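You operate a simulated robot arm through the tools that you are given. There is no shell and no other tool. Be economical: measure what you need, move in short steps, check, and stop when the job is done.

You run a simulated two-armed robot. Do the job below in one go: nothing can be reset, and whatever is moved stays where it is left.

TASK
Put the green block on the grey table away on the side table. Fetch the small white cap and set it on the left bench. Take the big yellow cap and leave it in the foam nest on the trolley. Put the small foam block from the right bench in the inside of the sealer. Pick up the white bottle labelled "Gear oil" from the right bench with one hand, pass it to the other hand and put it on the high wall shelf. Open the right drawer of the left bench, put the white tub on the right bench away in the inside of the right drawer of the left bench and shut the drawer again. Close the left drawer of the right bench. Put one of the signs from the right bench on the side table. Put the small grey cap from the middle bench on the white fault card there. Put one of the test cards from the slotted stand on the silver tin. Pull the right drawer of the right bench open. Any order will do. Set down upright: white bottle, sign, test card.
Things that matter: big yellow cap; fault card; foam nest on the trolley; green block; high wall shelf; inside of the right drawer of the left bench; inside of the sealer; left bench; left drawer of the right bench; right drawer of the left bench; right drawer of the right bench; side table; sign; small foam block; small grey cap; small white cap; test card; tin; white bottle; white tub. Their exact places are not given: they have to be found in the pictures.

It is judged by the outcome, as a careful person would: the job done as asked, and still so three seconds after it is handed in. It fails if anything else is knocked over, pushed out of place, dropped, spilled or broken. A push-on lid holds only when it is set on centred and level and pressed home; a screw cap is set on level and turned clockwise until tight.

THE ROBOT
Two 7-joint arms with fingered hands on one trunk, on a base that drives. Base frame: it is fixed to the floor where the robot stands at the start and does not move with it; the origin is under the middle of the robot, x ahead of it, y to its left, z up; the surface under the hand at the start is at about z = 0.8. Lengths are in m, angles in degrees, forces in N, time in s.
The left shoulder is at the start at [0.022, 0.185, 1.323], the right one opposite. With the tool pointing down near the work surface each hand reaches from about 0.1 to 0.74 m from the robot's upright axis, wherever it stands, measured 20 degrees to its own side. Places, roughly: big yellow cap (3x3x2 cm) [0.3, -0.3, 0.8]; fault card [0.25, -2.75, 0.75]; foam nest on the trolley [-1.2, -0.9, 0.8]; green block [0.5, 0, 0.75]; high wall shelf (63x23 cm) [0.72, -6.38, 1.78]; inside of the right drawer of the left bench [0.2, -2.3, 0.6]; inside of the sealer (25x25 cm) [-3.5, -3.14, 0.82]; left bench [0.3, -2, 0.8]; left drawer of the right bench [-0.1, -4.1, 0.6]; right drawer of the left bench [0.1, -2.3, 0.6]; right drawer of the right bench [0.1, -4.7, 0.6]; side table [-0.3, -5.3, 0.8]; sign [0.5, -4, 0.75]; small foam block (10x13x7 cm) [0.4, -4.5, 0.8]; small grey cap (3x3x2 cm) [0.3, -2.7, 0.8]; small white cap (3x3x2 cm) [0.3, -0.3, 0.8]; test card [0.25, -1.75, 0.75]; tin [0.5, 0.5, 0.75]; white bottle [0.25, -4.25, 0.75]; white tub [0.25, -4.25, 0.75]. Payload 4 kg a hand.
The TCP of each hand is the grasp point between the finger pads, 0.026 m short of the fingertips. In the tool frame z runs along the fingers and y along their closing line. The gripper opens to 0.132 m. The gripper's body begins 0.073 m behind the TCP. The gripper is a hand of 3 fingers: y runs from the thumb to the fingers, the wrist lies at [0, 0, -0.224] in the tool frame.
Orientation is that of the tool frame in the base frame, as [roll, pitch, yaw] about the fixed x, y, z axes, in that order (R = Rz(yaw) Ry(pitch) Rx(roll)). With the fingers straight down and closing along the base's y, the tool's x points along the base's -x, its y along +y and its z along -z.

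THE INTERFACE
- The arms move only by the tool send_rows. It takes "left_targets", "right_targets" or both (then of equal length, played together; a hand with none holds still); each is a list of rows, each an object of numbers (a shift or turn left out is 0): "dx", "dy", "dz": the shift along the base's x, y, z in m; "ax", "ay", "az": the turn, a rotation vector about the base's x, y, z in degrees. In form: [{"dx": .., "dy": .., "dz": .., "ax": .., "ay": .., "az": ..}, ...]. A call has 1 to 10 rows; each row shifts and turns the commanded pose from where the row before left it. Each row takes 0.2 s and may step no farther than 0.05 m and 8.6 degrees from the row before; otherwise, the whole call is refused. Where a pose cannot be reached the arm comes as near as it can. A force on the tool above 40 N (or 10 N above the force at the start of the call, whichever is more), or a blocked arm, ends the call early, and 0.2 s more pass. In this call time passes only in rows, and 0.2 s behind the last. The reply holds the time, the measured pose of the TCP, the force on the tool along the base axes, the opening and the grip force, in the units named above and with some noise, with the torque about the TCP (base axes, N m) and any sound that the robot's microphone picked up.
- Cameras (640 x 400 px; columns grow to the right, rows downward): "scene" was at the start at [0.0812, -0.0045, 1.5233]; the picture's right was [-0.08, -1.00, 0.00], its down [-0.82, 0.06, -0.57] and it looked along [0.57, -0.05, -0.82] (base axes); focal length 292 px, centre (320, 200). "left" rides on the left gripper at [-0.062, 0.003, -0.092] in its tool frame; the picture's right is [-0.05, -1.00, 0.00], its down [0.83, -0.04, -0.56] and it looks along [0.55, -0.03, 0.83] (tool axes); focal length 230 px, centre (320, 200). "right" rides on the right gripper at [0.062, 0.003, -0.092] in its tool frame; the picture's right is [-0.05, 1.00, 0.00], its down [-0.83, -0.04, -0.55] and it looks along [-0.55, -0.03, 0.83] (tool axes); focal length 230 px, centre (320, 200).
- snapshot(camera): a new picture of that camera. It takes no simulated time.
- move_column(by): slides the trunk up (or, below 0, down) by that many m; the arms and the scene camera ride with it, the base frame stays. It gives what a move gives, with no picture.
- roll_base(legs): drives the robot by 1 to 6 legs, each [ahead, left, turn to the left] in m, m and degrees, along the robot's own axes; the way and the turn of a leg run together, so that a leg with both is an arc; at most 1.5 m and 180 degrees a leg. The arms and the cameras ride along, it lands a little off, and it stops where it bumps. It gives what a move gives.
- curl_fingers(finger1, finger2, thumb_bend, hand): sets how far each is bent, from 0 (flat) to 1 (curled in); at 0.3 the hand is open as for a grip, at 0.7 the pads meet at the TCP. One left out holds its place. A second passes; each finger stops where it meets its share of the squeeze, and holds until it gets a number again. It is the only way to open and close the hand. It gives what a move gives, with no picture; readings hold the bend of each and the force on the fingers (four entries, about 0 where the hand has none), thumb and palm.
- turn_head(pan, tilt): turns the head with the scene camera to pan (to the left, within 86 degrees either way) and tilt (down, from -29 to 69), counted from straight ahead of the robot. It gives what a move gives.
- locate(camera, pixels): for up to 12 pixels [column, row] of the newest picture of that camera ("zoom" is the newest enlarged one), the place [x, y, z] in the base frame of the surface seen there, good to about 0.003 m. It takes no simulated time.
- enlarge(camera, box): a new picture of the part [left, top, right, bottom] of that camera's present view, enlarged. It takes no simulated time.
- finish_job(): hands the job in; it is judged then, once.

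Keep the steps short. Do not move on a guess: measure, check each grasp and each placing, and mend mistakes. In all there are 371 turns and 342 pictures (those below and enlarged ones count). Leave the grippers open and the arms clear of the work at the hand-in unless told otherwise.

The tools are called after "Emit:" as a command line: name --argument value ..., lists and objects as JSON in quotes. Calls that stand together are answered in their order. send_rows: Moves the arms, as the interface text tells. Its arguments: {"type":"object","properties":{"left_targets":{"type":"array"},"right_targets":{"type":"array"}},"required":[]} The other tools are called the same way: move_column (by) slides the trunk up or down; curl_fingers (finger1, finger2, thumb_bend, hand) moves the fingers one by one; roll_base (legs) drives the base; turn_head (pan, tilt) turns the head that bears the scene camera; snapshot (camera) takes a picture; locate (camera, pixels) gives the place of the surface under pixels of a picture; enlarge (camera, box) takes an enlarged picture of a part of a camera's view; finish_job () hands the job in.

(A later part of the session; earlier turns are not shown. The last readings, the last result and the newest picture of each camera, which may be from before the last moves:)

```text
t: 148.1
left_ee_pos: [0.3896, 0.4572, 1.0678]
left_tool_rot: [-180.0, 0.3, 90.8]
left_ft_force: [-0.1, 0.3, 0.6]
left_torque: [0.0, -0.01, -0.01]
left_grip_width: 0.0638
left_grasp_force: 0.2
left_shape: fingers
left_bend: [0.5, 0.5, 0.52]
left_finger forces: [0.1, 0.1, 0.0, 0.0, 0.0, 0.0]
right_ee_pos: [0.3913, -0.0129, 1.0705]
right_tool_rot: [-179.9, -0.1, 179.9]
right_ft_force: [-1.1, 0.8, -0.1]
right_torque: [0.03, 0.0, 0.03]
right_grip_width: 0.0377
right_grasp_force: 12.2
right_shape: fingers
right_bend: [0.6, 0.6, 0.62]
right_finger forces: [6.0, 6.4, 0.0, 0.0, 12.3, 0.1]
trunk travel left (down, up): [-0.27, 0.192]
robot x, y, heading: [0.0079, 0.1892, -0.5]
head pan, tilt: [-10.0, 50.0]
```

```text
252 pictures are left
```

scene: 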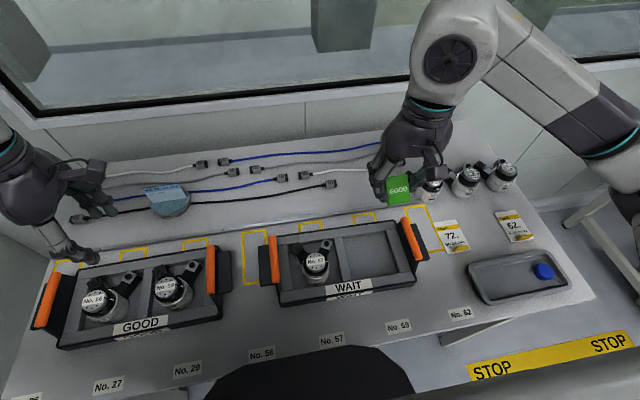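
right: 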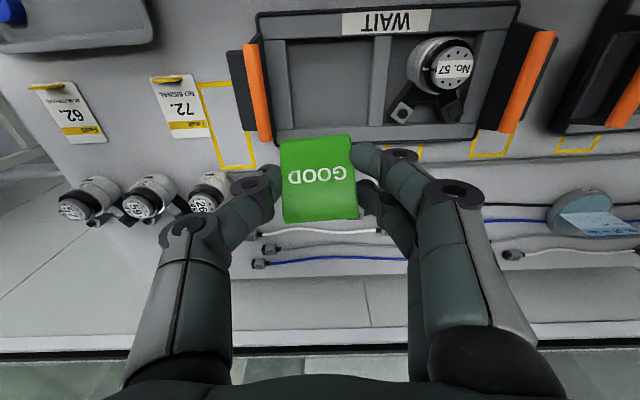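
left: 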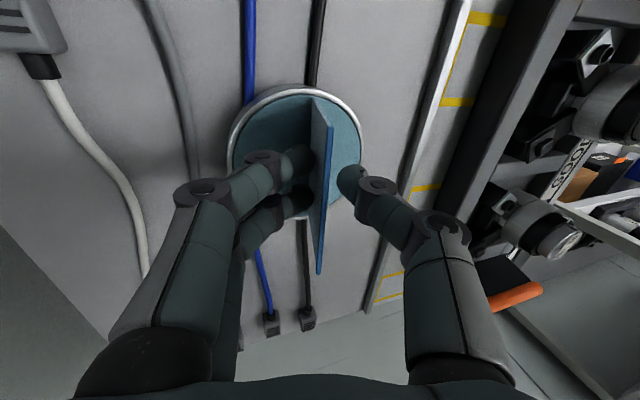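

Block held. I drive to the middle bench (left hand free for the grey cap): right, back, then right along the aisle.

Emit:
roll_base --legs '[[0, -0.3, 0], [-0.65, 0, 0], [0, -1.3, 0], [0, -1.2, 0]]'

Emit:
move_column --by 0.1

Emit:
turn_head --pan 0 --tilt 42

Emit:
snapshot --camera "scene"

```text
t: 165.1
left_ee_pos: [-0.2462, -2.3348, 1.0673]
left_tool_rot: [-179.9, 0.1, 92.0]
left_ft_force: [-0.3, 0.3, -0.2]
left_torque: [0.01, -0.02, 0.01]
left_grip_width: 0.0638
left_grasp_force: 0.1
left_shape: fingers
left_bend: [0.5, 0.5, 0.52]
left_finger forces: [0.0, 0.1, 0.0, 0.1, 0.1, 0.0]
right_ee_pos: [-0.2325, -2.8075, 1.07]
right_tool_rot: [-179.8, 0.0, -178.6]
right_ft_force: [-0.4, 0.3, 0.4]
right_torque: [0.02, -0.02, -0.01]
right_grip_width: 0.0375
right_grasp_force: 12.8
right_shape: fingers
right_bend: [0.6, 0.6, 0.62]
right_finger forces: [5.9, 6.3, 0.0, 0.1, 12.5, 0.0]
trunk travel left (down, up): [-0.27, 0.192]
robot x, y, heading: [-0.6152, -2.6117, 0.8]
head pan, tilt: [-10.0, 50.0]
```

```text
t: 166.5
left_ee_pos: [-0.2447, -2.3356, 1.1675]
left_tool_rot: [-179.8, 0.1, 92.0]
left_ft_force: [-0.3, 0.4, -0.6]
left_torque: [0.03, -0.03, 0.01]
left_grip_width: 0.0635
left_grasp_force: 0.0
left_shape: fingers
left_bend: [0.5, 0.5, 0.52]
left_finger forces: [0.1, 0.0, 0.1, 0.0, 0.1, 0.0]
right_ee_pos: [-0.2325, -2.8066, 1.1691]
right_tool_rot: [-179.8, 0.0, -178.8]
right_ft_force: [-0.6, 0.4, -0.3]
right_torque: [-0.05, -0.02, 0.0]
right_grip_width: 0.0376
right_grasp_force: 12.3
right_shape: fingers
right_bend: [0.6, 0.6, 0.62]
right_finger forces: [5.9, 6.5, 0.0, 0.0, 12.5, 0.0]
trunk travel left (down, up): [-0.37, 0.092]
robot x, y, heading: [-0.6166, -2.6206, 0.5]
head pan, tilt: [-10.0, 50.0]
```

```text
t: 167.2
left_ee_pos: [-0.2438, -2.3363, 1.1678]
left_tool_rot: [-179.9, 0.1, 92.0]
left_ft_force: [0.2, 0.4, 0.1]
left_torque: [0.0, -0.05, -0.01]
left_grip_width: 0.0639
left_grasp_force: 0.0
left_shape: fingers
left_bend: [0.5, 0.5, 0.52]
left_finger forces: [0.0, 0.2, 0.1, 0.0, 0.0, 0.0]
right_ee_pos: [-0.2336, -2.8076, 1.1694]
right_tool_rot: [-179.9, 0.1, -178.7]
right_ft_force: [0.7, -0.2, -0.5]
right_torque: [-0.06, 0.05, -0.01]
right_grip_width: 0.0376
right_grasp_force: 11.9
right_shape: fingers
right_bend: [0.6, 0.6, 0.62]
right_finger forces: [6.0, 6.4, 0.0, 0.0, 12.4, 0.1]
trunk travel left (down, up): [-0.37, 0.092]
robot x, y, heading: [-0.6201, -2.6138, 0.6]
head pan, tilt: [0.0, 42.0]
```

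```text
251 pictures are left
```

scene: 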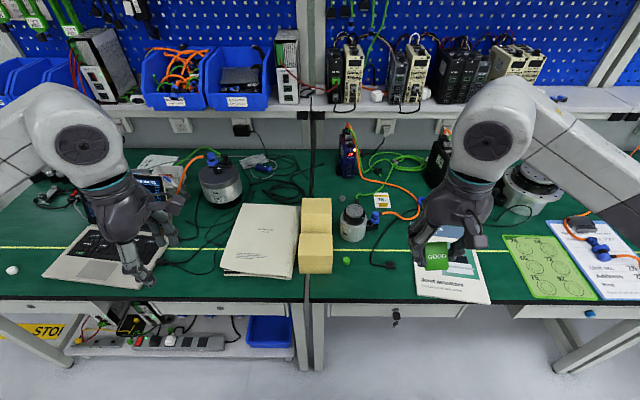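

Emit:
enlarge --camera "scene" --box '[300, 150, 460, 300]'

Emit:
enlarge --camera "scene" --box '[440, 180, 640, 320]'

```text
2.67 times, centred on (380, 225) of scene
```

zoom: 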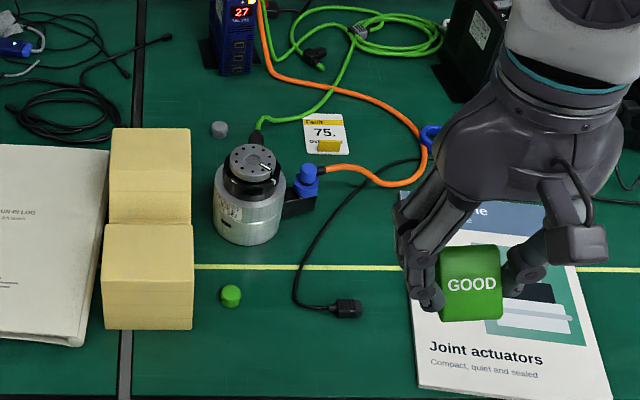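

```text
2.86 times, centred on (540, 250) of scene
```

zoom: 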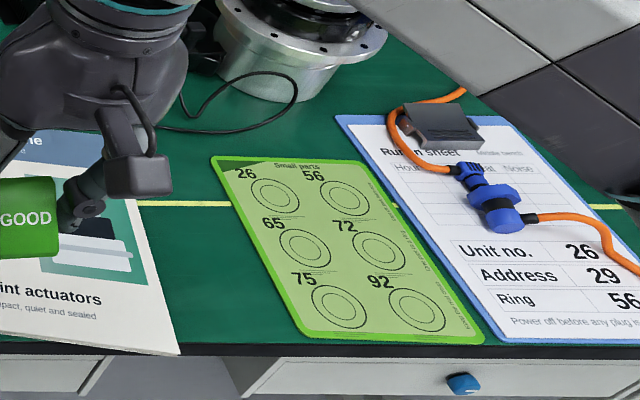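

The grey cap is at zoom (219,129), the fault card "75" at (325,132). I measure them.

Emit:
enlarge --camera "scene" --box '[324, 175, 404, 225]'

Emit:
locate --camera "zoom" --pixels '[[144, 182], [140, 200], [115, 200], [400, 155], [490, 155], [420, 235], [510, 225], [450, 190], [470, 225], [250, 230], [600, 200]]'

```text
8.00 times, centred on (364, 200) of scene
```

zoom: 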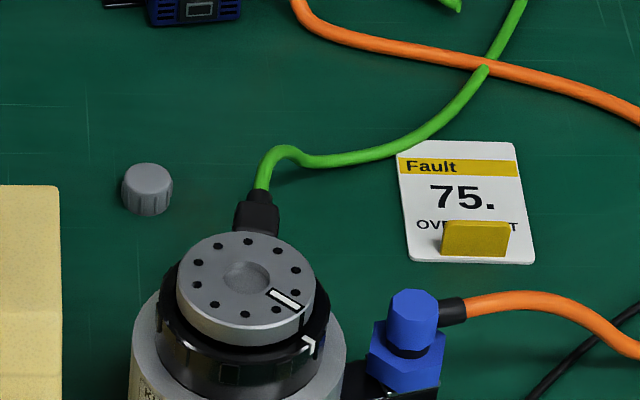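

```text
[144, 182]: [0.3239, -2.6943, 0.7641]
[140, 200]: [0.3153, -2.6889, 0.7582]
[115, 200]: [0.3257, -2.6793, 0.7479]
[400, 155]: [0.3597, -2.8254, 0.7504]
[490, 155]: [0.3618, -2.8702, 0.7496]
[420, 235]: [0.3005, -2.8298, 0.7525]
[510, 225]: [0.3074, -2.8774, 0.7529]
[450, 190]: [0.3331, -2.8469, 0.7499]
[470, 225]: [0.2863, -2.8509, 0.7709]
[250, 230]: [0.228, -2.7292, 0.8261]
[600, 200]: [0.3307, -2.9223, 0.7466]
```

Grey cap at (0.325, −2.693), card white area around (0.335, −2.85). I raise the right hand, drive to y≈−2.95 and close to the bench.

Emit:
send_rows --right_targets '[{"dz": 0.04}, {"dz": 0.04}, {"dz": 0.03}, {"dx": -0.03}, {"dx": -0.03}]'

Emit:
roll_base --legs '[[0, -0.3, 0], [0.25, 0, 0]]'

Emit:
turn_head --pan 10 --tilt 45

Emit:
snapshot --camera "scene"

```text
t: 168.4
left_ee_pos: [-0.2461, -2.3357, 1.1676]
left_tool_rot: [-180.0, 0.2, 92.0]
left_ft_force: [-0.2, -0.4, -0.5]
left_torque: [0.04, -0.01, 0.01]
left_grip_width: 0.0639
left_grasp_force: 0.1
left_shape: fingers
left_bend: [0.5, 0.5, 0.52]
left_finger forces: [0.0, 0.0, 0.1, 0.0, 0.0, 0.1]
right_ee_pos: [-0.2921, -2.8051, 1.2813]
right_tool_rot: [-179.9, 0.0, -178.8]
right_ft_force: [-0.6, -0.6, -0.2]
right_torque: [-0.01, -0.02, 0.04]
right_grip_width: 0.0373
right_grasp_force: 12.3
right_shape: fingers
right_bend: [0.6, 0.6, 0.62]
right_finger forces: [6.0, 6.4, 0.0, 0.0, 12.3, 0.0]
trunk travel left (down, up): [-0.37, 0.092]
robot x, y, heading: [-0.6171, -2.6116, 0.4]
head pan, tilt: [0.0, 42.0]
```

```text
t: 171.9
left_ee_pos: [0.0028, -2.6403, 1.1675]
left_tool_rot: [-179.9, 0.2, 92.1]
left_ft_force: [0.1, 0.3, 1.1]
left_torque: [-0.01, -0.01, 0.0]
left_grip_width: 0.0638
left_grasp_force: 0.2
left_shape: fingers
left_bend: [0.5, 0.5, 0.52]
left_finger forces: [0.0, 0.1, 0.0, 0.0, 0.0, 0.0]
right_ee_pos: [-0.0459, -3.1089, 1.2823]
right_tool_rot: [-180.0, 0.1, -178.7]
right_ft_force: [0.2, 1.6, -0.2]
right_torque: [0.01, -0.01, 0.02]
right_grip_width: 0.0374
right_grasp_force: 12.2
right_shape: fingers
right_bend: [0.6, 0.6, 0.62]
right_finger forces: [6.0, 6.5, 0.1, 0.1, 12.3, 0.1]
trunk travel left (down, up): [-0.37, 0.092]
robot x, y, heading: [-0.3716, -2.9199, 0.6]
head pan, tilt: [0.0, 42.0]
```

```text
t: 172.6
left_ee_pos: [0.0046, -2.6404, 1.1671]
left_tool_rot: [180.0, 0.2, 92.1]
left_ft_force: [1.1, 0.0, -0.1]
left_torque: [-0.01, -0.01, 0.01]
left_grip_width: 0.0639
left_grasp_force: 0.0
left_shape: fingers
left_bend: [0.5, 0.5, 0.52]
left_finger forces: [0.0, 0.0, 0.0, 0.1, 0.0, 0.0]
right_ee_pos: [-0.0416, -3.1105, 1.2816]
right_tool_rot: [-179.8, 0.0, -178.7]
right_ft_force: [-0.5, -0.4, -0.6]
right_torque: [0.0, -0.02, -0.01]
right_grip_width: 0.0378
right_grasp_force: 12.1
right_shape: fingers
right_bend: [0.6, 0.6, 0.62]
right_finger forces: [6.0, 6.3, 0.0, 0.1, 12.2, 0.0]
trunk travel left (down, up): [-0.37, 0.092]
robot x, y, heading: [-0.3695, -2.9188, 0.8]
head pan, tilt: [10.0, 45.0]
```

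```text
247 pictures are left
```

scene: 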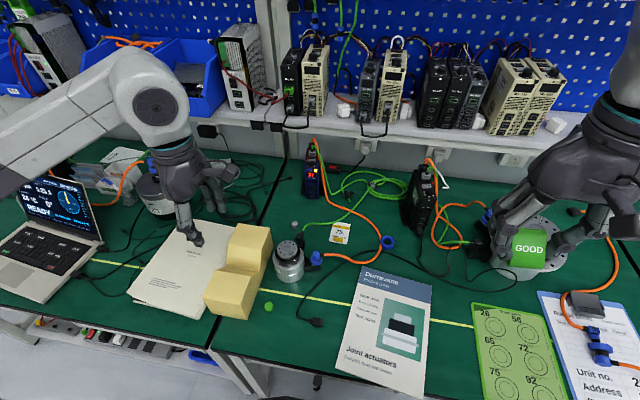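

Emit:
curl_fingers --hand "left" --finger1 0.59 --finger2 0.59 --thumb_bend 0.59

Emit:
move_column --by -0.15

Emit:
send_rows --left_targets '[{"dx": 0.045, "dy": -0.009, "ay": -3}, {"dx": 0.045, "dy": -0.009, "ay": -3}, {"dx": 0.045, "dy": -0.009, "ay": -3}, {"dx": 0.045, "dy": -0.009, "ay": -3}, {"dx": 0.045, "dy": -0.009, "ay": -3}, {"dx": 0.045, "dy": -0.009}, {"dx": 0.045}]'

Emit:
enlarge --camera "scene" --box '[200, 120, 360, 220]'

Emit:
snapshot --camera "left"

```text
t: 173.6
left_ee_pos: [0.0036, -2.6397, 1.1681]
left_tool_rot: [-179.9, 0.2, 92.1]
left_ft_force: [0.3, 0.0, 0.0]
left_torque: [0.02, -0.03, 0.0]
left_grip_width: 0.0388
left_grasp_force: 0.0
left_shape: fingers
left_bend: [0.59, 0.59, 0.59]
left_finger forces: [0.0, 0.1, 0.0, 0.1, 0.1, 0.0]
right_ee_pos: [-0.044, -3.1091, 1.2814]
right_tool_rot: [-179.9, 0.0, -178.7]
right_ft_force: [0.2, 0.0, -0.3]
right_torque: [0.01, 0.04, 0.0]
right_grip_width: 0.0375
right_grasp_force: 12.2
right_shape: fingers
right_bend: [0.6, 0.6, 0.62]
right_finger forces: [6.0, 6.3, 0.1, 0.0, 12.3, 0.1]
trunk travel left (down, up): [-0.37, 0.092]
robot x, y, heading: [-0.3698, -2.9171, 0.4]
head pan, tilt: [10.0, 45.0]
```

```text
t: 175.3
left_ee_pos: [0.0038, -2.6398, 1.0179]
left_tool_rot: [-180.0, 0.2, 92.2]
left_ft_force: [-0.5, 0.5, 0.4]
left_torque: [0.0, 0.0, 0.0]
left_grip_width: 0.0384
left_grasp_force: 0.1
left_shape: fingers
left_bend: [0.59, 0.59, 0.59]
left_finger forces: [0.0, 0.0, 0.0, 0.0, 0.0, 0.0]
right_ee_pos: [-0.0435, -3.1096, 1.133]
right_tool_rot: [180.0, 0.1, -178.6]
right_ft_force: [-0.6, 0.9, -1.2]
right_torque: [0.0, 0.01, 0.01]
right_grip_width: 0.0375
right_grasp_force: 12.2
right_shape: fingers
right_bend: [0.6, 0.6, 0.62]
right_finger forces: [5.9, 6.4, 0.0, 0.0, 12.2, 0.1]
trunk travel left (down, up): [-0.22, 0.242]
robot x, y, heading: [-0.3721, -2.9203, 0.9]
head pan, tilt: [10.0, 45.0]
```

```text
t: 176.9
left_ee_pos: [0.3175, -2.698, 1.0175]
left_tool_rot: [165.1, 0.7, 91.9]
left_ft_force: [-0.2, -0.3, 1.1]
left_torque: [0.01, 0.01, -0.04]
left_grip_width: 0.0383
left_grasp_force: 0.0
left_shape: fingers
left_bend: [0.59, 0.59, 0.59]
left_finger forces: [0.0, 0.0, 0.0, 0.0, 0.0, 0.1]
right_ee_pos: [-0.0427, -3.1103, 1.1305]
right_tool_rot: [-179.9, -0.2, -178.7]
right_ft_force: [0.9, 0.4, -0.5]
right_torque: [0.03, -0.01, -0.01]
right_grip_width: 0.0375
right_grasp_force: 12.1
right_shape: fingers
right_bend: [0.6, 0.6, 0.62]
right_finger forces: [5.9, 6.4, 0.0, 0.0, 12.3, 0.0]
trunk travel left (down, up): [-0.22, 0.242]
robot x, y, heading: [-0.371, -2.9197, 0.7]
head pan, tilt: [10.0, 45.0]
```

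```text
4.00 times, centred on (280, 170) of scene
```

zoom: 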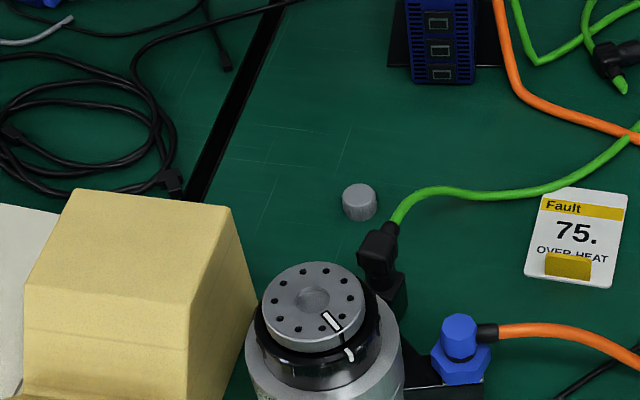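

```text
245 pictures are left
```

left: 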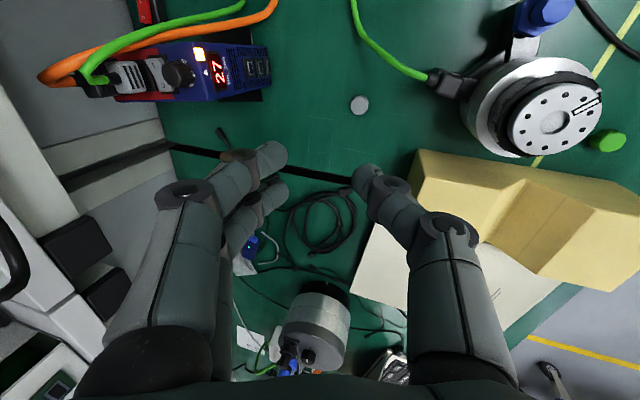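

Emit:
locate --camera "left" --pixels '[[358, 105], [440, 85], [420, 155], [400, 270], [510, 90], [470, 75]]'

Emit:
locate --camera "zoom" --pixels '[[358, 195], [357, 212], [230, 215], [255, 320], [375, 240], [315, 295], [315, 265], [150, 230]]'

```text
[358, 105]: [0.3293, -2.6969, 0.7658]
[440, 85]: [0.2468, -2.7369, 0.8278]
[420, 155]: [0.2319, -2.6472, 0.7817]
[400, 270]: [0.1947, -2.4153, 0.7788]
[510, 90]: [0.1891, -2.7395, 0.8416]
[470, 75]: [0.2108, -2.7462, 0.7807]
```

```text
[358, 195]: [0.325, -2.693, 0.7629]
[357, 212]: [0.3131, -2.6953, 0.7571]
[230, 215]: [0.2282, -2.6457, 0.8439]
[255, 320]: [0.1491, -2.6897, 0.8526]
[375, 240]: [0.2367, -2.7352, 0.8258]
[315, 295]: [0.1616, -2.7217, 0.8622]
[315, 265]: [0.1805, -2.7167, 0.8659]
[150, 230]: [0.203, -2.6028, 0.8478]
```

Cap at (0.327, −2.695). I lessen the tilt to 8° for clearance from the motor and go down to z≈0.85.

Emit:
send_rows --left_targets '[{"dx": 0.005, "dy": 0.002, "ay": 3.5}, {"dx": 0.005, "ay": 3.5}, {"dz": -0.05}, {"dz": -0.05}, {"dz": -0.05}]'

Emit:
snapshot --camera "left"

Emit:
enlarge --camera "scene" --box '[220, 90, 340, 220]'

```text
t: 178.1
left_ee_pos: [0.3271, -2.6909, 0.8698]
left_tool_rot: [172.2, 0.4, 92.0]
left_ft_force: [0.1, -0.2, -0.6]
left_torque: [-0.03, 0.03, 0.0]
left_grip_width: 0.0385
left_grasp_force: 0.0
left_shape: fingers
left_bend: [0.59, 0.59, 0.59]
left_finger forces: [0.1, 0.0, 0.0, 0.0, 0.1, 0.0]
right_ee_pos: [-0.0415, -3.1094, 1.1309]
right_tool_rot: [-179.9, 0.0, -178.7]
right_ft_force: [0.7, 0.8, -0.5]
right_torque: [0.02, -0.03, 0.01]
right_grip_width: 0.0376
right_grasp_force: 12.4
right_shape: fingers
right_bend: [0.6, 0.6, 0.62]
right_finger forces: [5.9, 6.4, 0.0, 0.1, 12.2, 0.1]
trunk travel left (down, up): [-0.22, 0.242]
robot x, y, heading: [-0.3704, -2.9158, 0.4]
head pan, tilt: [10.0, 45.0]
```

```text
244 pictures are left
```

left: 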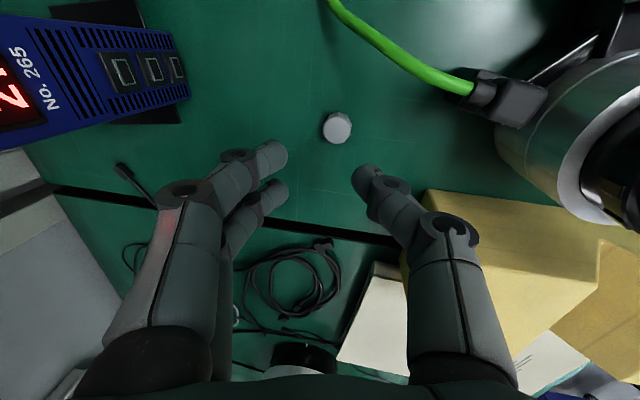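

```text
3.08 times, centred on (280, 155) of scene
```

zoom: 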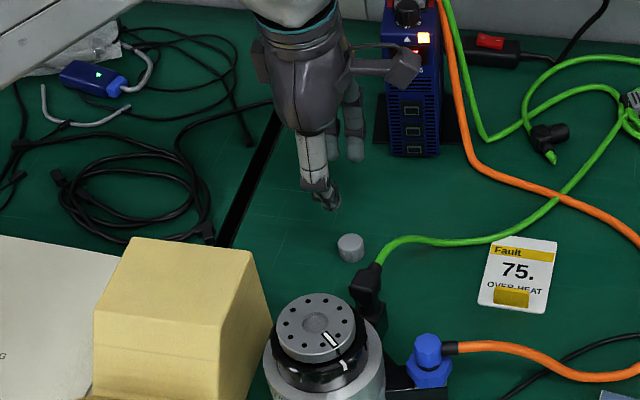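

Emit:
send_rows --left_targets '[{"dz": -0.025, "dy": -0.003}, {"dz": -0.025}]'

Emit:
snapshot --camera "left"

```text
t: 178.7
left_ee_pos: [0.326, -2.693, 0.8167]
left_tool_rot: [172.1, 0.5, 92.1]
left_ft_force: [0.7, -0.7, 0.5]
left_torque: [0.0, -0.03, 0.01]
left_grip_width: 0.0385
left_grasp_force: 0.0
left_shape: fingers
left_bend: [0.59, 0.59, 0.59]
left_finger forces: [0.0, 0.0, 0.1, 0.1, 0.0, 0.0]
right_ee_pos: [-0.0424, -3.1084, 1.1318]
right_tool_rot: [-179.9, 0.1, -178.7]
right_ft_force: [0.3, 0.5, -0.7]
right_torque: [0.0, 0.0, -0.02]
right_grip_width: 0.0375
right_grasp_force: 12.2
right_shape: fingers
right_bend: [0.6, 0.6, 0.62]
right_finger forces: [5.9, 6.4, 0.0, 0.0, 12.4, 0.1]
trunk travel left (down, up): [-0.22, 0.242]
robot x, y, heading: [-0.3713, -2.9198, 0.8]
head pan, tilt: [10.0, 45.0]
```

```text
242 pictures are left
```

left: 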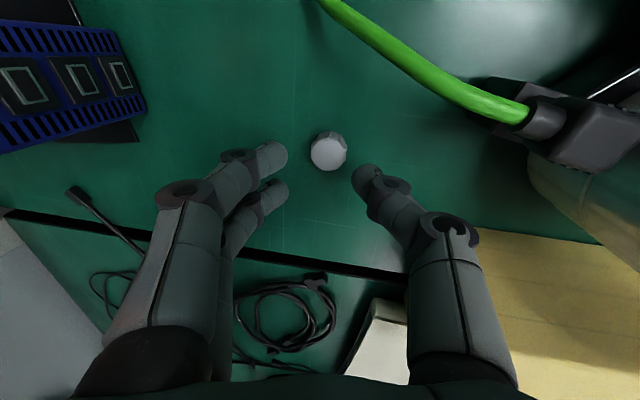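

Emit:
send_rows --left_targets '[{"dz": -0.012}, {"dz": -0.01}, {"dz": -0.005}]'

Emit:
snapshot --camera "left"

```text
t: 179.5
left_ee_pos: [0.3271, -2.6929, 0.791]
left_tool_rot: [172.1, 0.5, 92.0]
left_ft_force: [0.2, -0.2, 0.6]
left_torque: [0.04, -0.01, 0.01]
left_grip_width: 0.0387
left_grasp_force: 0.1
left_shape: fingers
left_bend: [0.59, 0.59, 0.59]
left_finger forces: [0.0, 0.1, 0.1, 0.0, 0.0, 0.1]
right_ee_pos: [-0.0425, -3.1099, 1.1326]
right_tool_rot: [-179.8, -0.1, -178.8]
right_ft_force: [-0.1, -0.9, 0.2]
right_torque: [0.03, 0.0, 0.01]
right_grip_width: 0.0376
right_grasp_force: 12.2
right_shape: fingers
right_bend: [0.6, 0.6, 0.62]
right_finger forces: [6.0, 6.4, 0.1, 0.0, 12.3, 0.1]
trunk travel left (down, up): [-0.22, 0.242]
robot x, y, heading: [-0.3676, -2.9205, 0.8]
head pan, tilt: [10.0, 45.0]
```

```text
241 pictures are left
```

left: 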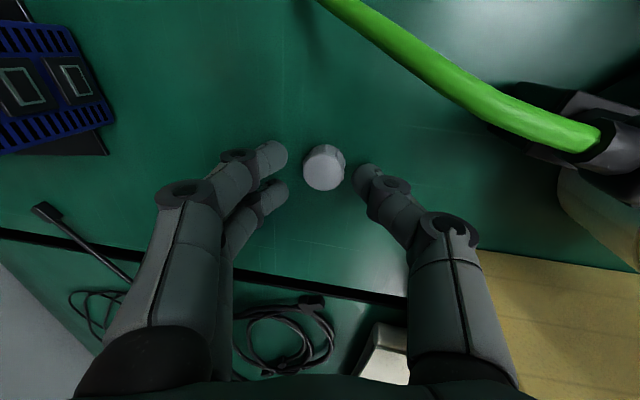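

Well centred. I close.

Emit:
curl_fingers --hand "left" --finger1 0.7 --finger2 0.7 --thumb_bend 0.7

Emit:
send_rows --left_targets '[{"dz": 0.01}, {"dz": 0.02}, {"dz": 0.03}]'

Emit:
snapshot --camera "left"

```text
t: 180.5
left_ee_pos: [0.3271, -2.6933, 0.7913]
left_tool_rot: [172.1, 0.5, 92.0]
left_ft_force: [0.0, 0.8, 0.5]
left_torque: [0.03, 0.01, 0.03]
left_grip_width: 0.0157
left_grasp_force: 5.3
left_shape: fingers
left_bend: [0.66, 0.67, 0.68]
left_finger forces: [3.2, 2.2, 0.1, 0.0, 4.1, 0.2]
right_ee_pos: [-0.0425, -3.1098, 1.1319]
right_tool_rot: [-179.9, 0.0, -178.7]
right_ft_force: [-0.1, -0.1, -0.3]
right_torque: [-0.01, 0.0, -0.01]
right_grip_width: 0.0376
right_grasp_force: 12.0
right_shape: fingers
right_bend: [0.6, 0.6, 0.62]
right_finger forces: [5.9, 6.5, 0.0, 0.0, 12.4, 0.0]
trunk travel left (down, up): [-0.22, 0.242]
robot x, y, heading: [-0.3706, -2.9138, 0.6]
head pan, tilt: [10.0, 45.0]
```

```text
t: 181.3
left_ee_pos: [0.3262, -2.6918, 0.851]
left_tool_rot: [172.1, 0.3, 92.0]
left_ft_force: [0.5, -0.1, -0.2]
left_torque: [0.03, -0.03, -0.02]
left_grip_width: 0.0156
left_grasp_force: 4.2
left_shape: fingers
left_bend: [0.66, 0.67, 0.68]
left_finger forces: [3.1, 2.4, 0.1, 0.1, 4.2, 0.0]
right_ee_pos: [-0.0433, -3.1095, 1.1318]
right_tool_rot: [179.9, 0.1, -178.7]
right_ft_force: [0.0, 0.7, 0.1]
right_torque: [0.02, -0.01, -0.04]
right_grip_width: 0.0378
right_grasp_force: 13.0
right_shape: fingers
right_bend: [0.6, 0.6, 0.62]
right_finger forces: [5.9, 6.4, 0.0, 0.0, 12.2, 0.1]
trunk travel left (down, up): [-0.22, 0.242]
robot x, y, heading: [-0.3733, -2.9185, 0.6]
head pan, tilt: [10.0, 45.0]
```

```text
240 pictures are left
```

left: 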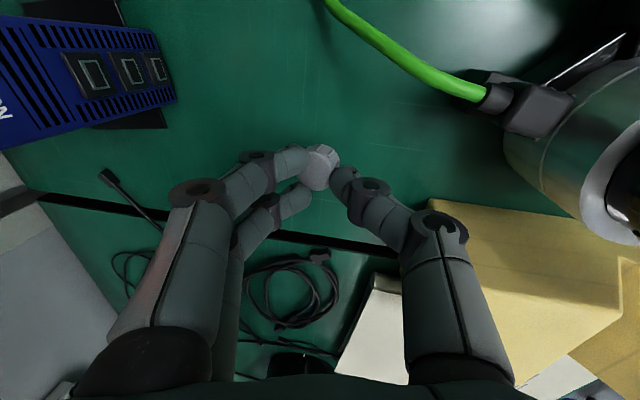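

Held. I carry it over the fault card at (0.338, −2.85).

Emit:
send_rows --left_targets '[{"dz": 0.04}, {"dz": 0.02, "dy": -0.04}, {"dy": -0.04, "dx": 0.005}, {"dy": -0.04, "dx": 0.005}, {"dy": -0.035, "dx": 0.002}, {"dz": -0.04}, {"dz": -0.04}]'

Emit:
snapshot --camera "left"

Emit:
enlarge --camera "scene" --box '[280, 130, 400, 260]'

```text
t: 182.9
left_ee_pos: [0.3385, -2.848, 0.8302]
left_tool_rot: [172.0, 0.5, 92.0]
left_ft_force: [0.0, 1.4, -0.4]
left_torque: [0.02, 0.05, -0.01]
left_grip_width: 0.0153
left_grasp_force: 4.4
left_shape: fingers
left_bend: [0.66, 0.67, 0.69]
left_finger forces: [3.0, 2.0, 0.1, 0.0, 4.1, 0.1]
right_ee_pos: [-0.0426, -3.11, 1.132]
right_tool_rot: [180.0, 0.0, -178.7]
right_ft_force: [-0.2, -0.2, 0.5]
right_torque: [0.01, 0.0, 0.0]
right_grip_width: 0.0375
right_grasp_force: 12.6
right_shape: fingers
right_bend: [0.6, 0.6, 0.62]
right_finger forces: [6.0, 6.5, 0.1, 0.0, 12.3, 0.1]
trunk travel left (down, up): [-0.22, 0.242]
robot x, y, heading: [-0.3711, -2.92, 0.7]
head pan, tilt: [10.0, 45.0]
```

```text
239 pictures are left
```

left: 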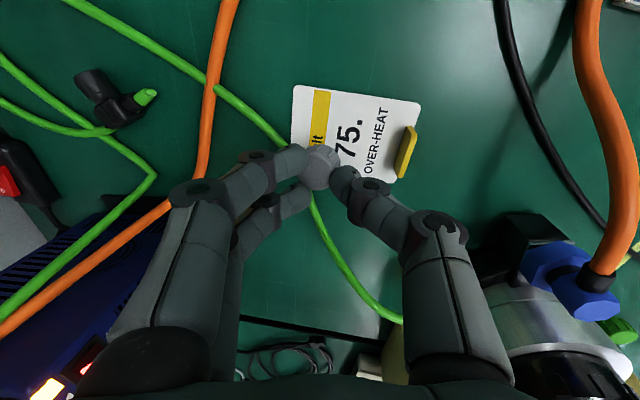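

```text
3.08 times, centred on (340, 195) of scene
```

zoom: 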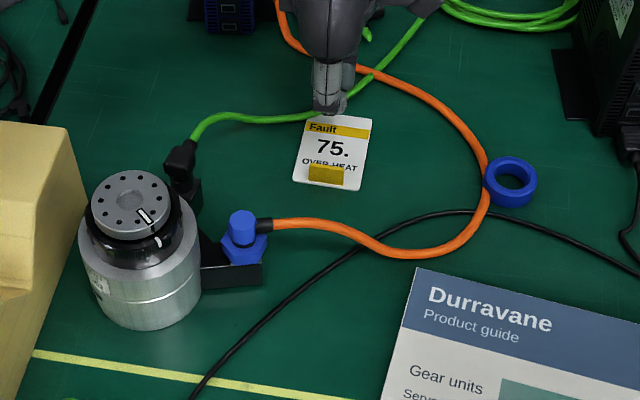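

Emit:
locate --camera "left" --pixels '[[295, 90], [417, 105], [405, 180], [345, 110], [370, 120], [405, 150], [280, 130], [320, 110]]'

```text
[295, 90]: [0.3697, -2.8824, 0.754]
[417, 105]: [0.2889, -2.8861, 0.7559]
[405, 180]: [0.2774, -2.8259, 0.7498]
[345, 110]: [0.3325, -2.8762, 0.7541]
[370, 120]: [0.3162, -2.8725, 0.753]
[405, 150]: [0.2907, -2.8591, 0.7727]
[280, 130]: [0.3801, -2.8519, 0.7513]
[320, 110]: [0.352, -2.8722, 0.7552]
```

Card spans x 0.283–0.370, y −2.886…−2.826. I adjust to (0.332, −2.857) and lower.

Emit:
send_rows --left_targets '[{"dx": -0.006, "dy": -0.009, "dz": -0.01}, {"dz": -0.014}, {"dz": -0.006}]'

```text
t: 183.7
left_ee_pos: [0.3324, -2.8569, 0.8011]
left_tool_rot: [172.1, 0.5, 92.0]
left_ft_force: [-0.1, -0.5, 0.2]
left_torque: [0.01, 0.0, 0.0]
left_grip_width: 0.0155
left_grasp_force: 4.7
left_shape: fingers
left_bend: [0.66, 0.67, 0.69]
left_finger forces: [3.0, 2.1, 0.0, 0.0, 4.1, 0.0]
right_ee_pos: [-0.0432, -3.1093, 1.1308]
right_tool_rot: [-179.9, 0.0, -178.7]
right_ft_force: [-1.0, 0.5, -0.5]
right_torque: [0.02, 0.0, -0.03]
right_grip_width: 0.0375
right_grasp_force: 12.5
right_shape: fingers
right_bend: [0.6, 0.6, 0.62]
right_finger forces: [6.0, 6.4, 0.0, 0.0, 12.3, 0.1]
trunk travel left (down, up): [-0.22, 0.242]
robot x, y, heading: [-0.3678, -2.9175, 0.6]
head pan, tilt: [10.0, 45.0]
```

Emit:
send_rows --left_targets '[{"dz": -0.002}, {"dz": -0.0015}]'

```text
t: 184.3
left_ee_pos: [0.3337, -2.8576, 0.7957]
left_tool_rot: [172.1, 0.4, 92.1]
left_ft_force: [-0.2, 0.1, 0.5]
left_torque: [-0.01, 0.02, -0.01]
left_grip_width: 0.0156
left_grasp_force: 4.4
left_shape: fingers
left_bend: [0.66, 0.67, 0.69]
left_finger forces: [3.0, 2.2, 0.1, 0.0, 4.1, 0.0]
right_ee_pos: [-0.0426, -3.1098, 1.1324]
right_tool_rot: [179.9, 0.0, -178.7]
right_ft_force: [0.2, 0.2, -0.8]
right_torque: [-0.01, 0.02, 0.02]
right_grip_width: 0.0375
right_grasp_force: 12.8
right_shape: fingers
right_bend: [0.6, 0.6, 0.62]
right_finger forces: [6.0, 6.4, 0.0, 0.0, 12.3, 0.1]
trunk travel left (down, up): [-0.22, 0.242]
robot x, y, heading: [-0.3686, -2.9163, 0.7]
head pan, tilt: [10.0, 45.0]
```

Emit:
send_rows --left_targets '[{"dz": -0.0015}]'

Emit:
curl_fingers --hand "left" --finger1 0.6 --finger2 0.6 --thumb_bend 0.6

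Emit:
snapshot --camera "left"

```text
t: 184.7
left_ee_pos: [0.3339, -2.857, 0.7951]
left_tool_rot: [172.1, 0.4, 91.9]
left_ft_force: [-0.5, -0.2, 0.0]
left_torque: [0.03, 0.02, -0.02]
left_grip_width: 0.0153
left_grasp_force: 4.8
left_shape: fingers
left_bend: [0.66, 0.67, 0.69]
left_finger forces: [3.0, 2.1, 0.0, 0.1, 4.1, 0.0]
right_ee_pos: [-0.0429, -3.1095, 1.1313]
right_tool_rot: [179.9, 0.0, -178.7]
right_ft_force: [0.5, 0.1, -0.4]
right_torque: [0.01, -0.02, 0.0]
right_grip_width: 0.0376
right_grasp_force: 11.8
right_shape: fingers
right_bend: [0.6, 0.6, 0.62]
right_finger forces: [6.0, 6.5, 0.1, 0.0, 12.3, 0.1]
trunk travel left (down, up): [-0.22, 0.242]
robot x, y, heading: [-0.3686, -2.919, 0.9]
head pan, tilt: [10.0, 45.0]
```

```text
t: 185.7
left_ee_pos: [0.3338, -2.8594, 0.7934]
left_tool_rot: [172.0, 0.5, 92.0]
left_ft_force: [0.4, 0.4, 0.4]
left_torque: [0.05, 0.01, 0.0]
left_grip_width: 0.0343
left_grasp_force: 0.1
left_shape: fingers
left_bend: [0.6, 0.6, 0.6]
left_finger forces: [0.0, 0.1, 0.0, 0.0, 0.0, 0.1]
right_ee_pos: [-0.0429, -3.1083, 1.1308]
right_tool_rot: [-180.0, 0.0, -178.5]
right_ft_force: [0.2, 0.7, -0.6]
right_torque: [-0.02, 0.03, 0.03]
right_grip_width: 0.0374
right_grasp_force: 11.7
right_shape: fingers
right_bend: [0.6, 0.6, 0.62]
right_finger forces: [6.0, 6.4, 0.0, 0.0, 12.3, 0.0]
trunk travel left (down, up): [-0.22, 0.242]
robot x, y, heading: [-0.3694, -2.919, 0.7]
head pan, tilt: [10.0, 45.0]
```

```text
237 pictures are left
```

left: 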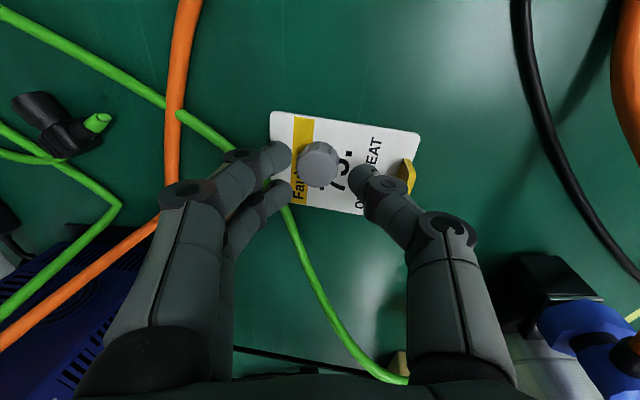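

Emit:
curl_fingers --hand "left" --finger1 0.55 --finger2 0.55 --thumb_bend 0.57

Emit:
send_rows --left_targets '[{"dz": 0.02}, {"dz": 0.03}, {"dz": 0.05}, {"dz": 0.05}, {"dz": 0.05, "ay": 3}, {"dx": -0.05, "ay": 4}, {"dx": -0.05}, {"dx": -0.05}, {"dx": -0.05}, {"dx": -0.05}]'

Emit:
snapshot --camera "scene"

Emit:
enlarge --camera "scene" --box '[310, 155, 390, 235]'

```text
t: 186.7
left_ee_pos: [0.3335, -2.8585, 0.7946]
left_tool_rot: [172.2, 0.5, 92.0]
left_ft_force: [0.0, 0.1, 0.1]
left_torque: [-0.01, 0.0, -0.02]
left_grip_width: 0.0487
left_grasp_force: 0.0
left_shape: fingers
left_bend: [0.55, 0.55, 0.56]
left_finger forces: [0.0, 0.0, 0.1, 0.0, 0.0, 0.0]
right_ee_pos: [-0.0428, -3.1094, 1.1321]
right_tool_rot: [-179.9, -0.1, -178.6]
right_ft_force: [0.0, -1.0, 0.5]
right_torque: [-0.01, 0.03, -0.02]
right_grip_width: 0.0375
right_grasp_force: 12.9
right_shape: fingers
right_bend: [0.6, 0.6, 0.62]
right_finger forces: [6.0, 6.4, 0.0, 0.0, 12.4, 0.0]
trunk travel left (down, up): [-0.22, 0.242]
robot x, y, heading: [-0.3716, -2.9209, 0.7]
head pan, tilt: [10.0, 45.0]
```

```text
t: 188.9
left_ee_pos: [0.0813, -2.8602, 0.9976]
left_tool_rot: [179.0, 0.2, 92.1]
left_ft_force: [-0.2, -0.3, 0.2]
left_torque: [0.01, -0.05, -0.03]
left_grip_width: 0.049
left_grasp_force: 0.0
left_shape: fingers
left_bend: [0.55, 0.55, 0.56]
left_finger forces: [0.0, 0.1, 0.0, 0.0, 0.0, 0.1]
right_ee_pos: [-0.0446, -3.1089, 1.132]
right_tool_rot: [-180.0, 0.1, -178.7]
right_ft_force: [-0.2, 0.0, -0.4]
right_torque: [0.0, 0.03, -0.01]
right_grip_width: 0.0378
right_grasp_force: 12.0
right_shape: fingers
right_bend: [0.6, 0.6, 0.62]
right_finger forces: [5.9, 6.5, 0.1, 0.0, 12.3, 0.0]
trunk travel left (down, up): [-0.22, 0.242]
robot x, y, heading: [-0.3689, -2.9179, 0.3]
head pan, tilt: [10.0, 45.0]
```

```text
236 pictures are left
```

scene: 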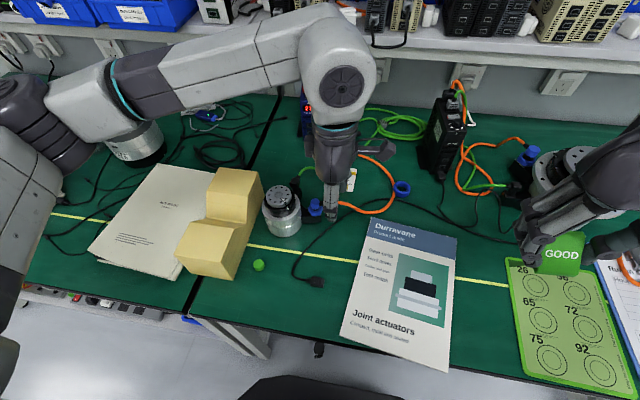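

```text
5.00 times, centred on (350, 195) of scene
```

zoom: 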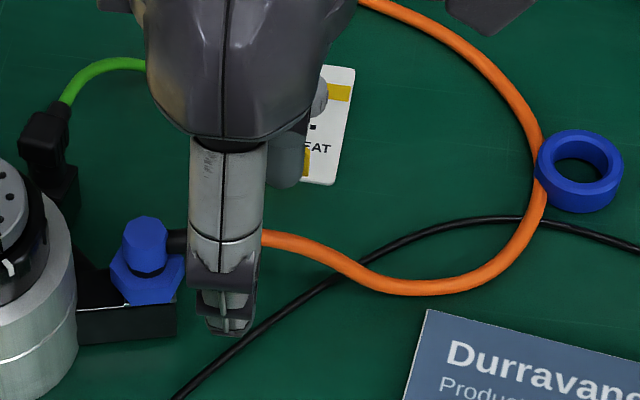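

The cap sits on the card. I back off, drive right to the right bench and survey.

Emit:
roll_base --legs '[[-0.35, 0, 0]]'

Emit:
snapshot --camera "scene"

Emit:
turn_head --pan -70 --tilt 30

Emit:
snapshot --camera "scene"

```text
t: 191.2
left_ee_pos: [-0.272, -2.8672, 0.9977]
left_tool_rot: [179.2, 0.2, 91.7]
left_ft_force: [-0.2, -0.1, -0.3]
left_torque: [-0.04, -0.01, 0.02]
left_grip_width: 0.049
left_grasp_force: 0.0
left_shape: fingers
left_bend: [0.55, 0.55, 0.56]
left_finger forces: [0.0, 0.0, 0.0, 0.0, 0.1, 0.0]
right_ee_pos: [-0.3979, -3.1146, 1.1317]
right_tool_rot: [-179.9, 0.0, -179.1]
right_ft_force: [0.2, 0.2, -0.2]
right_torque: [-0.02, -0.01, 0.01]
right_grip_width: 0.0375
right_grasp_force: 13.1
right_shape: fingers
right_bend: [0.6, 0.6, 0.62]
right_finger forces: [6.0, 6.3, 0.1, 0.1, 12.3, 0.0]
trunk travel left (down, up): [-0.22, 0.242]
robot x, y, heading: [-0.7246, -2.9239, 0.1]
head pan, tilt: [10.0, 45.0]
```

```text
234 pictures are left
```

scene: 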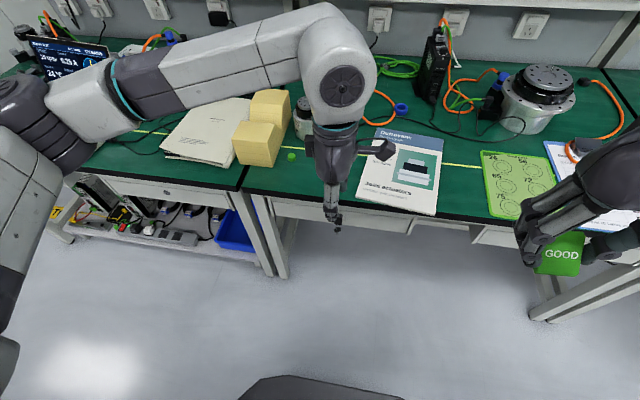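

```text
t: 192.8
left_ee_pos: [-0.273, -2.8676, 0.9978]
left_tool_rot: [179.0, 0.2, 91.7]
left_ft_force: [-0.9, -0.6, 0.1]
left_torque: [0.02, 0.0, 0.03]
left_grip_width: 0.0494
left_grasp_force: 0.0
left_shape: fingers
left_bend: [0.55, 0.55, 0.56]
left_finger forces: [0.1, 0.1, 0.1, 0.1, 0.0, 0.0]
right_ee_pos: [-0.3984, -3.1141, 1.1309]
right_tool_rot: [180.0, 0.1, -179.1]
right_ft_force: [0.0, 0.0, -0.5]
right_torque: [-0.01, -0.01, 0.01]
right_grip_width: 0.0376
right_grasp_force: 12.0
right_shape: fingers
right_bend: [0.6, 0.6, 0.62]
right_finger forces: [6.0, 6.4, 0.0, 0.1, 12.3, 0.0]
trunk travel left (down, up): [-0.22, 0.242]
robot x, y, heading: [-0.7239, -2.9218, 0.5]
head pan, tilt: [-70.0, 30.0]
```

```text
233 pictures are left
```

scene: 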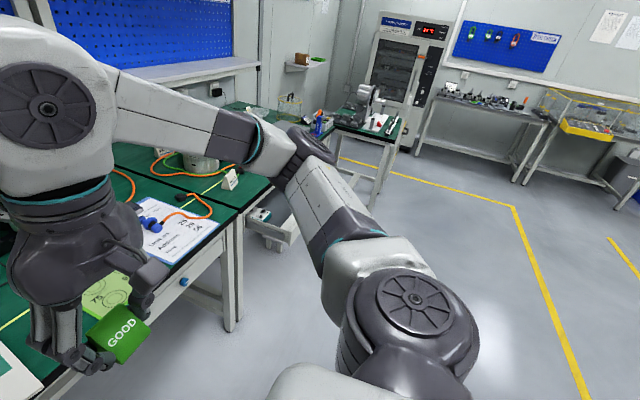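

Emit:
roll_base --legs '[[0, -1.25, 0]]'

Emit:
turn_head --pan 0 --tilt 38

Emit:
snapshot --camera "scene"

Emit:
turn_head --pan -55 --tilt 30

Emit:
snapshot --camera "scene"

```text
t: 198.9
left_ee_pos: [-0.2884, -4.1029, 0.9972]
left_tool_rot: [179.0, 0.2, 89.4]
left_ft_force: [1.0, 0.1, 0.0]
left_torque: [-0.03, 0.02, -0.04]
left_grip_width: 0.0493
left_grasp_force: 0.1
left_shape: fingers
left_bend: [0.55, 0.55, 0.56]
left_finger forces: [0.0, 0.0, 0.1, 0.0, 0.1, 0.0]
right_ee_pos: [-0.4234, -4.3444, 1.1306]
right_tool_rot: [-179.9, 0.1, 178.7]
right_ft_force: [0.1, -0.6, 0.1]
right_torque: [-0.01, 0.02, -0.03]
right_grip_width: 0.0374
right_grasp_force: 11.8
right_shape: fingers
right_bend: [0.6, 0.6, 0.62]
right_finger forces: [6.0, 6.3, 0.1, 0.0, 12.3, 0.0]
trunk travel left (down, up): [-0.22, 0.242]
robot x, y, heading: [-0.7435, -4.1374, -2.0]
head pan, tilt: [-70.0, 30.0]
```

```text
t: 200.3
left_ee_pos: [-0.2876, -4.1016, 0.9973]
left_tool_rot: [179.1, 0.2, 89.5]
left_ft_force: [0.4, 0.3, -0.8]
left_torque: [-0.03, 0.01, -0.01]
left_grip_width: 0.0492
left_grasp_force: 0.1
left_shape: fingers
left_bend: [0.55, 0.55, 0.56]
left_finger forces: [0.0, 0.0, 0.0, 0.0, 0.1, 0.1]
right_ee_pos: [-0.4233, -4.3448, 1.1317]
right_tool_rot: [-179.9, 0.0, 178.7]
right_ft_force: [0.4, 0.7, 0.2]
right_torque: [0.0, -0.01, -0.02]
right_grip_width: 0.0373
right_grasp_force: 12.2
right_shape: fingers
right_bend: [0.6, 0.6, 0.62]
right_finger forces: [6.1, 6.4, 0.1, 0.1, 12.3, 0.0]
trunk travel left (down, up): [-0.22, 0.242]
robot x, y, heading: [-0.7426, -4.14, -1.9]
head pan, tilt: [0.0, 38.0]
```

```text
232 pictures are left
```

scene: 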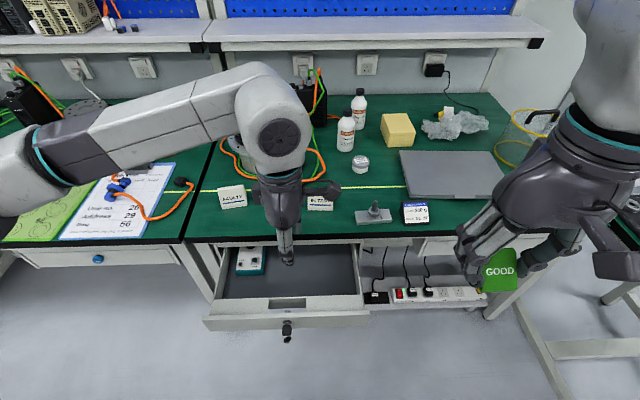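

```text
t: 201.6
left_ee_pos: [-0.2886, -4.1029, 0.997]
left_tool_rot: [179.0, 0.2, 89.5]
left_ft_force: [-0.1, -0.6, -0.1]
left_torque: [-0.01, 0.0, -0.02]
left_grip_width: 0.0491
left_grasp_force: 0.0
left_shape: fingers
left_bend: [0.55, 0.55, 0.56]
left_finger forces: [0.0, 0.0, 0.0, 0.0, 0.1, 0.0]
right_ee_pos: [-0.4235, -4.345, 1.1316]
right_tool_rot: [-179.9, 0.0, 178.7]
right_ft_force: [1.6, -0.3, -0.4]
right_torque: [0.02, -0.02, 0.01]
right_grip_width: 0.0378
right_grasp_force: 12.5
right_shape: fingers
right_bend: [0.6, 0.6, 0.62]
right_finger forces: [6.0, 6.4, 0.1, 0.1, 12.3, 0.0]
trunk travel left (down, up): [-0.22, 0.242]
robot x, y, heading: [-0.7435, -4.142, -2.0]
head pan, tilt: [-55.0, 30.0]
```

```text
231 pictures are left
```

scene: 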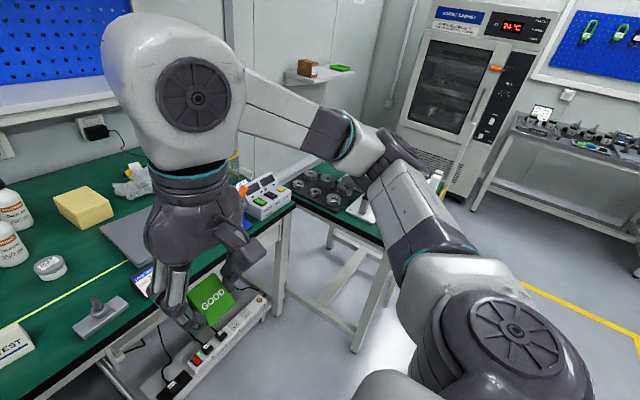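

Emit:
locate --camera "scene" --pixels '[[380, 240], [375, 210], [290, 175], [355, 345], [330, 240], [340, 200], [310, 75], [265, 205], [445, 185], [280, 320]]'

Emit:
enlarge --camera "scene" --box '[230, 130, 450, 260]'

```text
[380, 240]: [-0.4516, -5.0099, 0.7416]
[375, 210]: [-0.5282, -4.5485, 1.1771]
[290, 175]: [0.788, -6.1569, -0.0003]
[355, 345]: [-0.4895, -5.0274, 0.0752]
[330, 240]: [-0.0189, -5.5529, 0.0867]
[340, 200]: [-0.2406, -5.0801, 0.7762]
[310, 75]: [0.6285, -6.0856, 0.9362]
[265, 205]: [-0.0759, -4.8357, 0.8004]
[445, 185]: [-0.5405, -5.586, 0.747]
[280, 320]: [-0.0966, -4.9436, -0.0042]
```

```text
2.91 times, centred on (340, 195) of scene
```

zoom: 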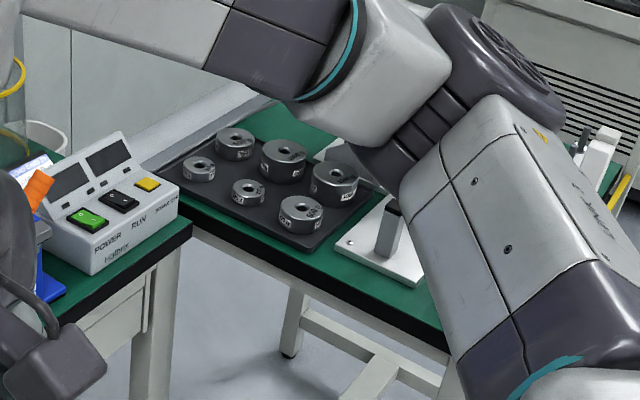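

The side table (top z≈0.742) has its near edge at y≈−5.0. I turn right to face it.

Emit:
roll_base --legs '[[0, -0.25, 0], [0, 0, -88]]'

Emit:
turn_head --pan 15 --tilt 40

Emit:
snapshot --camera "scene"

```text
t: 207.2
left_ee_pos: [-0.7174, -4.8414, 0.9976]
left_tool_rot: [179.1, 0.2, -0.9]
left_ft_force: [0.2, 0.7, 0.3]
left_torque: [-0.04, 0.03, 0.0]
left_grip_width: 0.0491
left_grasp_force: 0.0
left_shape: fingers
left_bend: [0.55, 0.55, 0.56]
left_finger forces: [0.0, 0.0, 0.1, 0.0, 0.0, 0.1]
right_ee_pos: [-0.9577, -4.7064, 1.1316]
right_tool_rot: [-179.9, 0.0, 88.4]
right_ft_force: [-0.3, 0.3, -0.6]
right_torque: [-0.03, -0.02, 0.01]
right_grip_width: 0.0377
right_grasp_force: 12.2
right_shape: fingers
right_bend: [0.6, 0.6, 0.62]
right_finger forces: [5.9, 6.2, 0.1, 0.0, 12.3, 0.1]
trunk travel left (down, up): [-0.22, 0.242]
robot x, y, heading: [-0.7509, -4.3892, -92.0]
head pan, tilt: [-55.0, 30.0]
```

```text
t: 208.6
left_ee_pos: [-0.7161, -4.8425, 0.9973]
left_tool_rot: [179.1, 0.2, -0.9]
left_ft_force: [0.2, 0.1, 0.2]
left_torque: [-0.03, -0.03, -0.02]
left_grip_width: 0.0492
left_grasp_force: 0.1
left_shape: fingers
left_bend: [0.55, 0.55, 0.56]
left_finger forces: [0.0, 0.0, 0.0, 0.1, 0.0, 0.1]
right_ee_pos: [-0.9593, -4.7068, 1.1319]
right_tool_rot: [-180.0, 0.0, 88.2]
right_ft_force: [-0.3, 0.8, 0.0]
right_torque: [0.02, 0.01, -0.01]
right_grip_width: 0.0375
right_grasp_force: 11.5
right_shape: fingers
right_bend: [0.6, 0.6, 0.62]
right_finger forces: [5.9, 6.2, 0.0, 0.0, 12.2, 0.0]
trunk travel left (down, up): [-0.22, 0.242]
robot x, y, heading: [-0.7495, -4.3861, -92.3]
head pan, tilt: [15.0, 40.0]
```

```text
229 pictures are left
```

scene: 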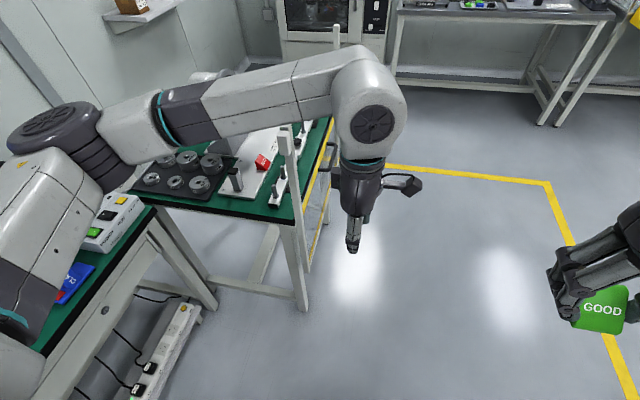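

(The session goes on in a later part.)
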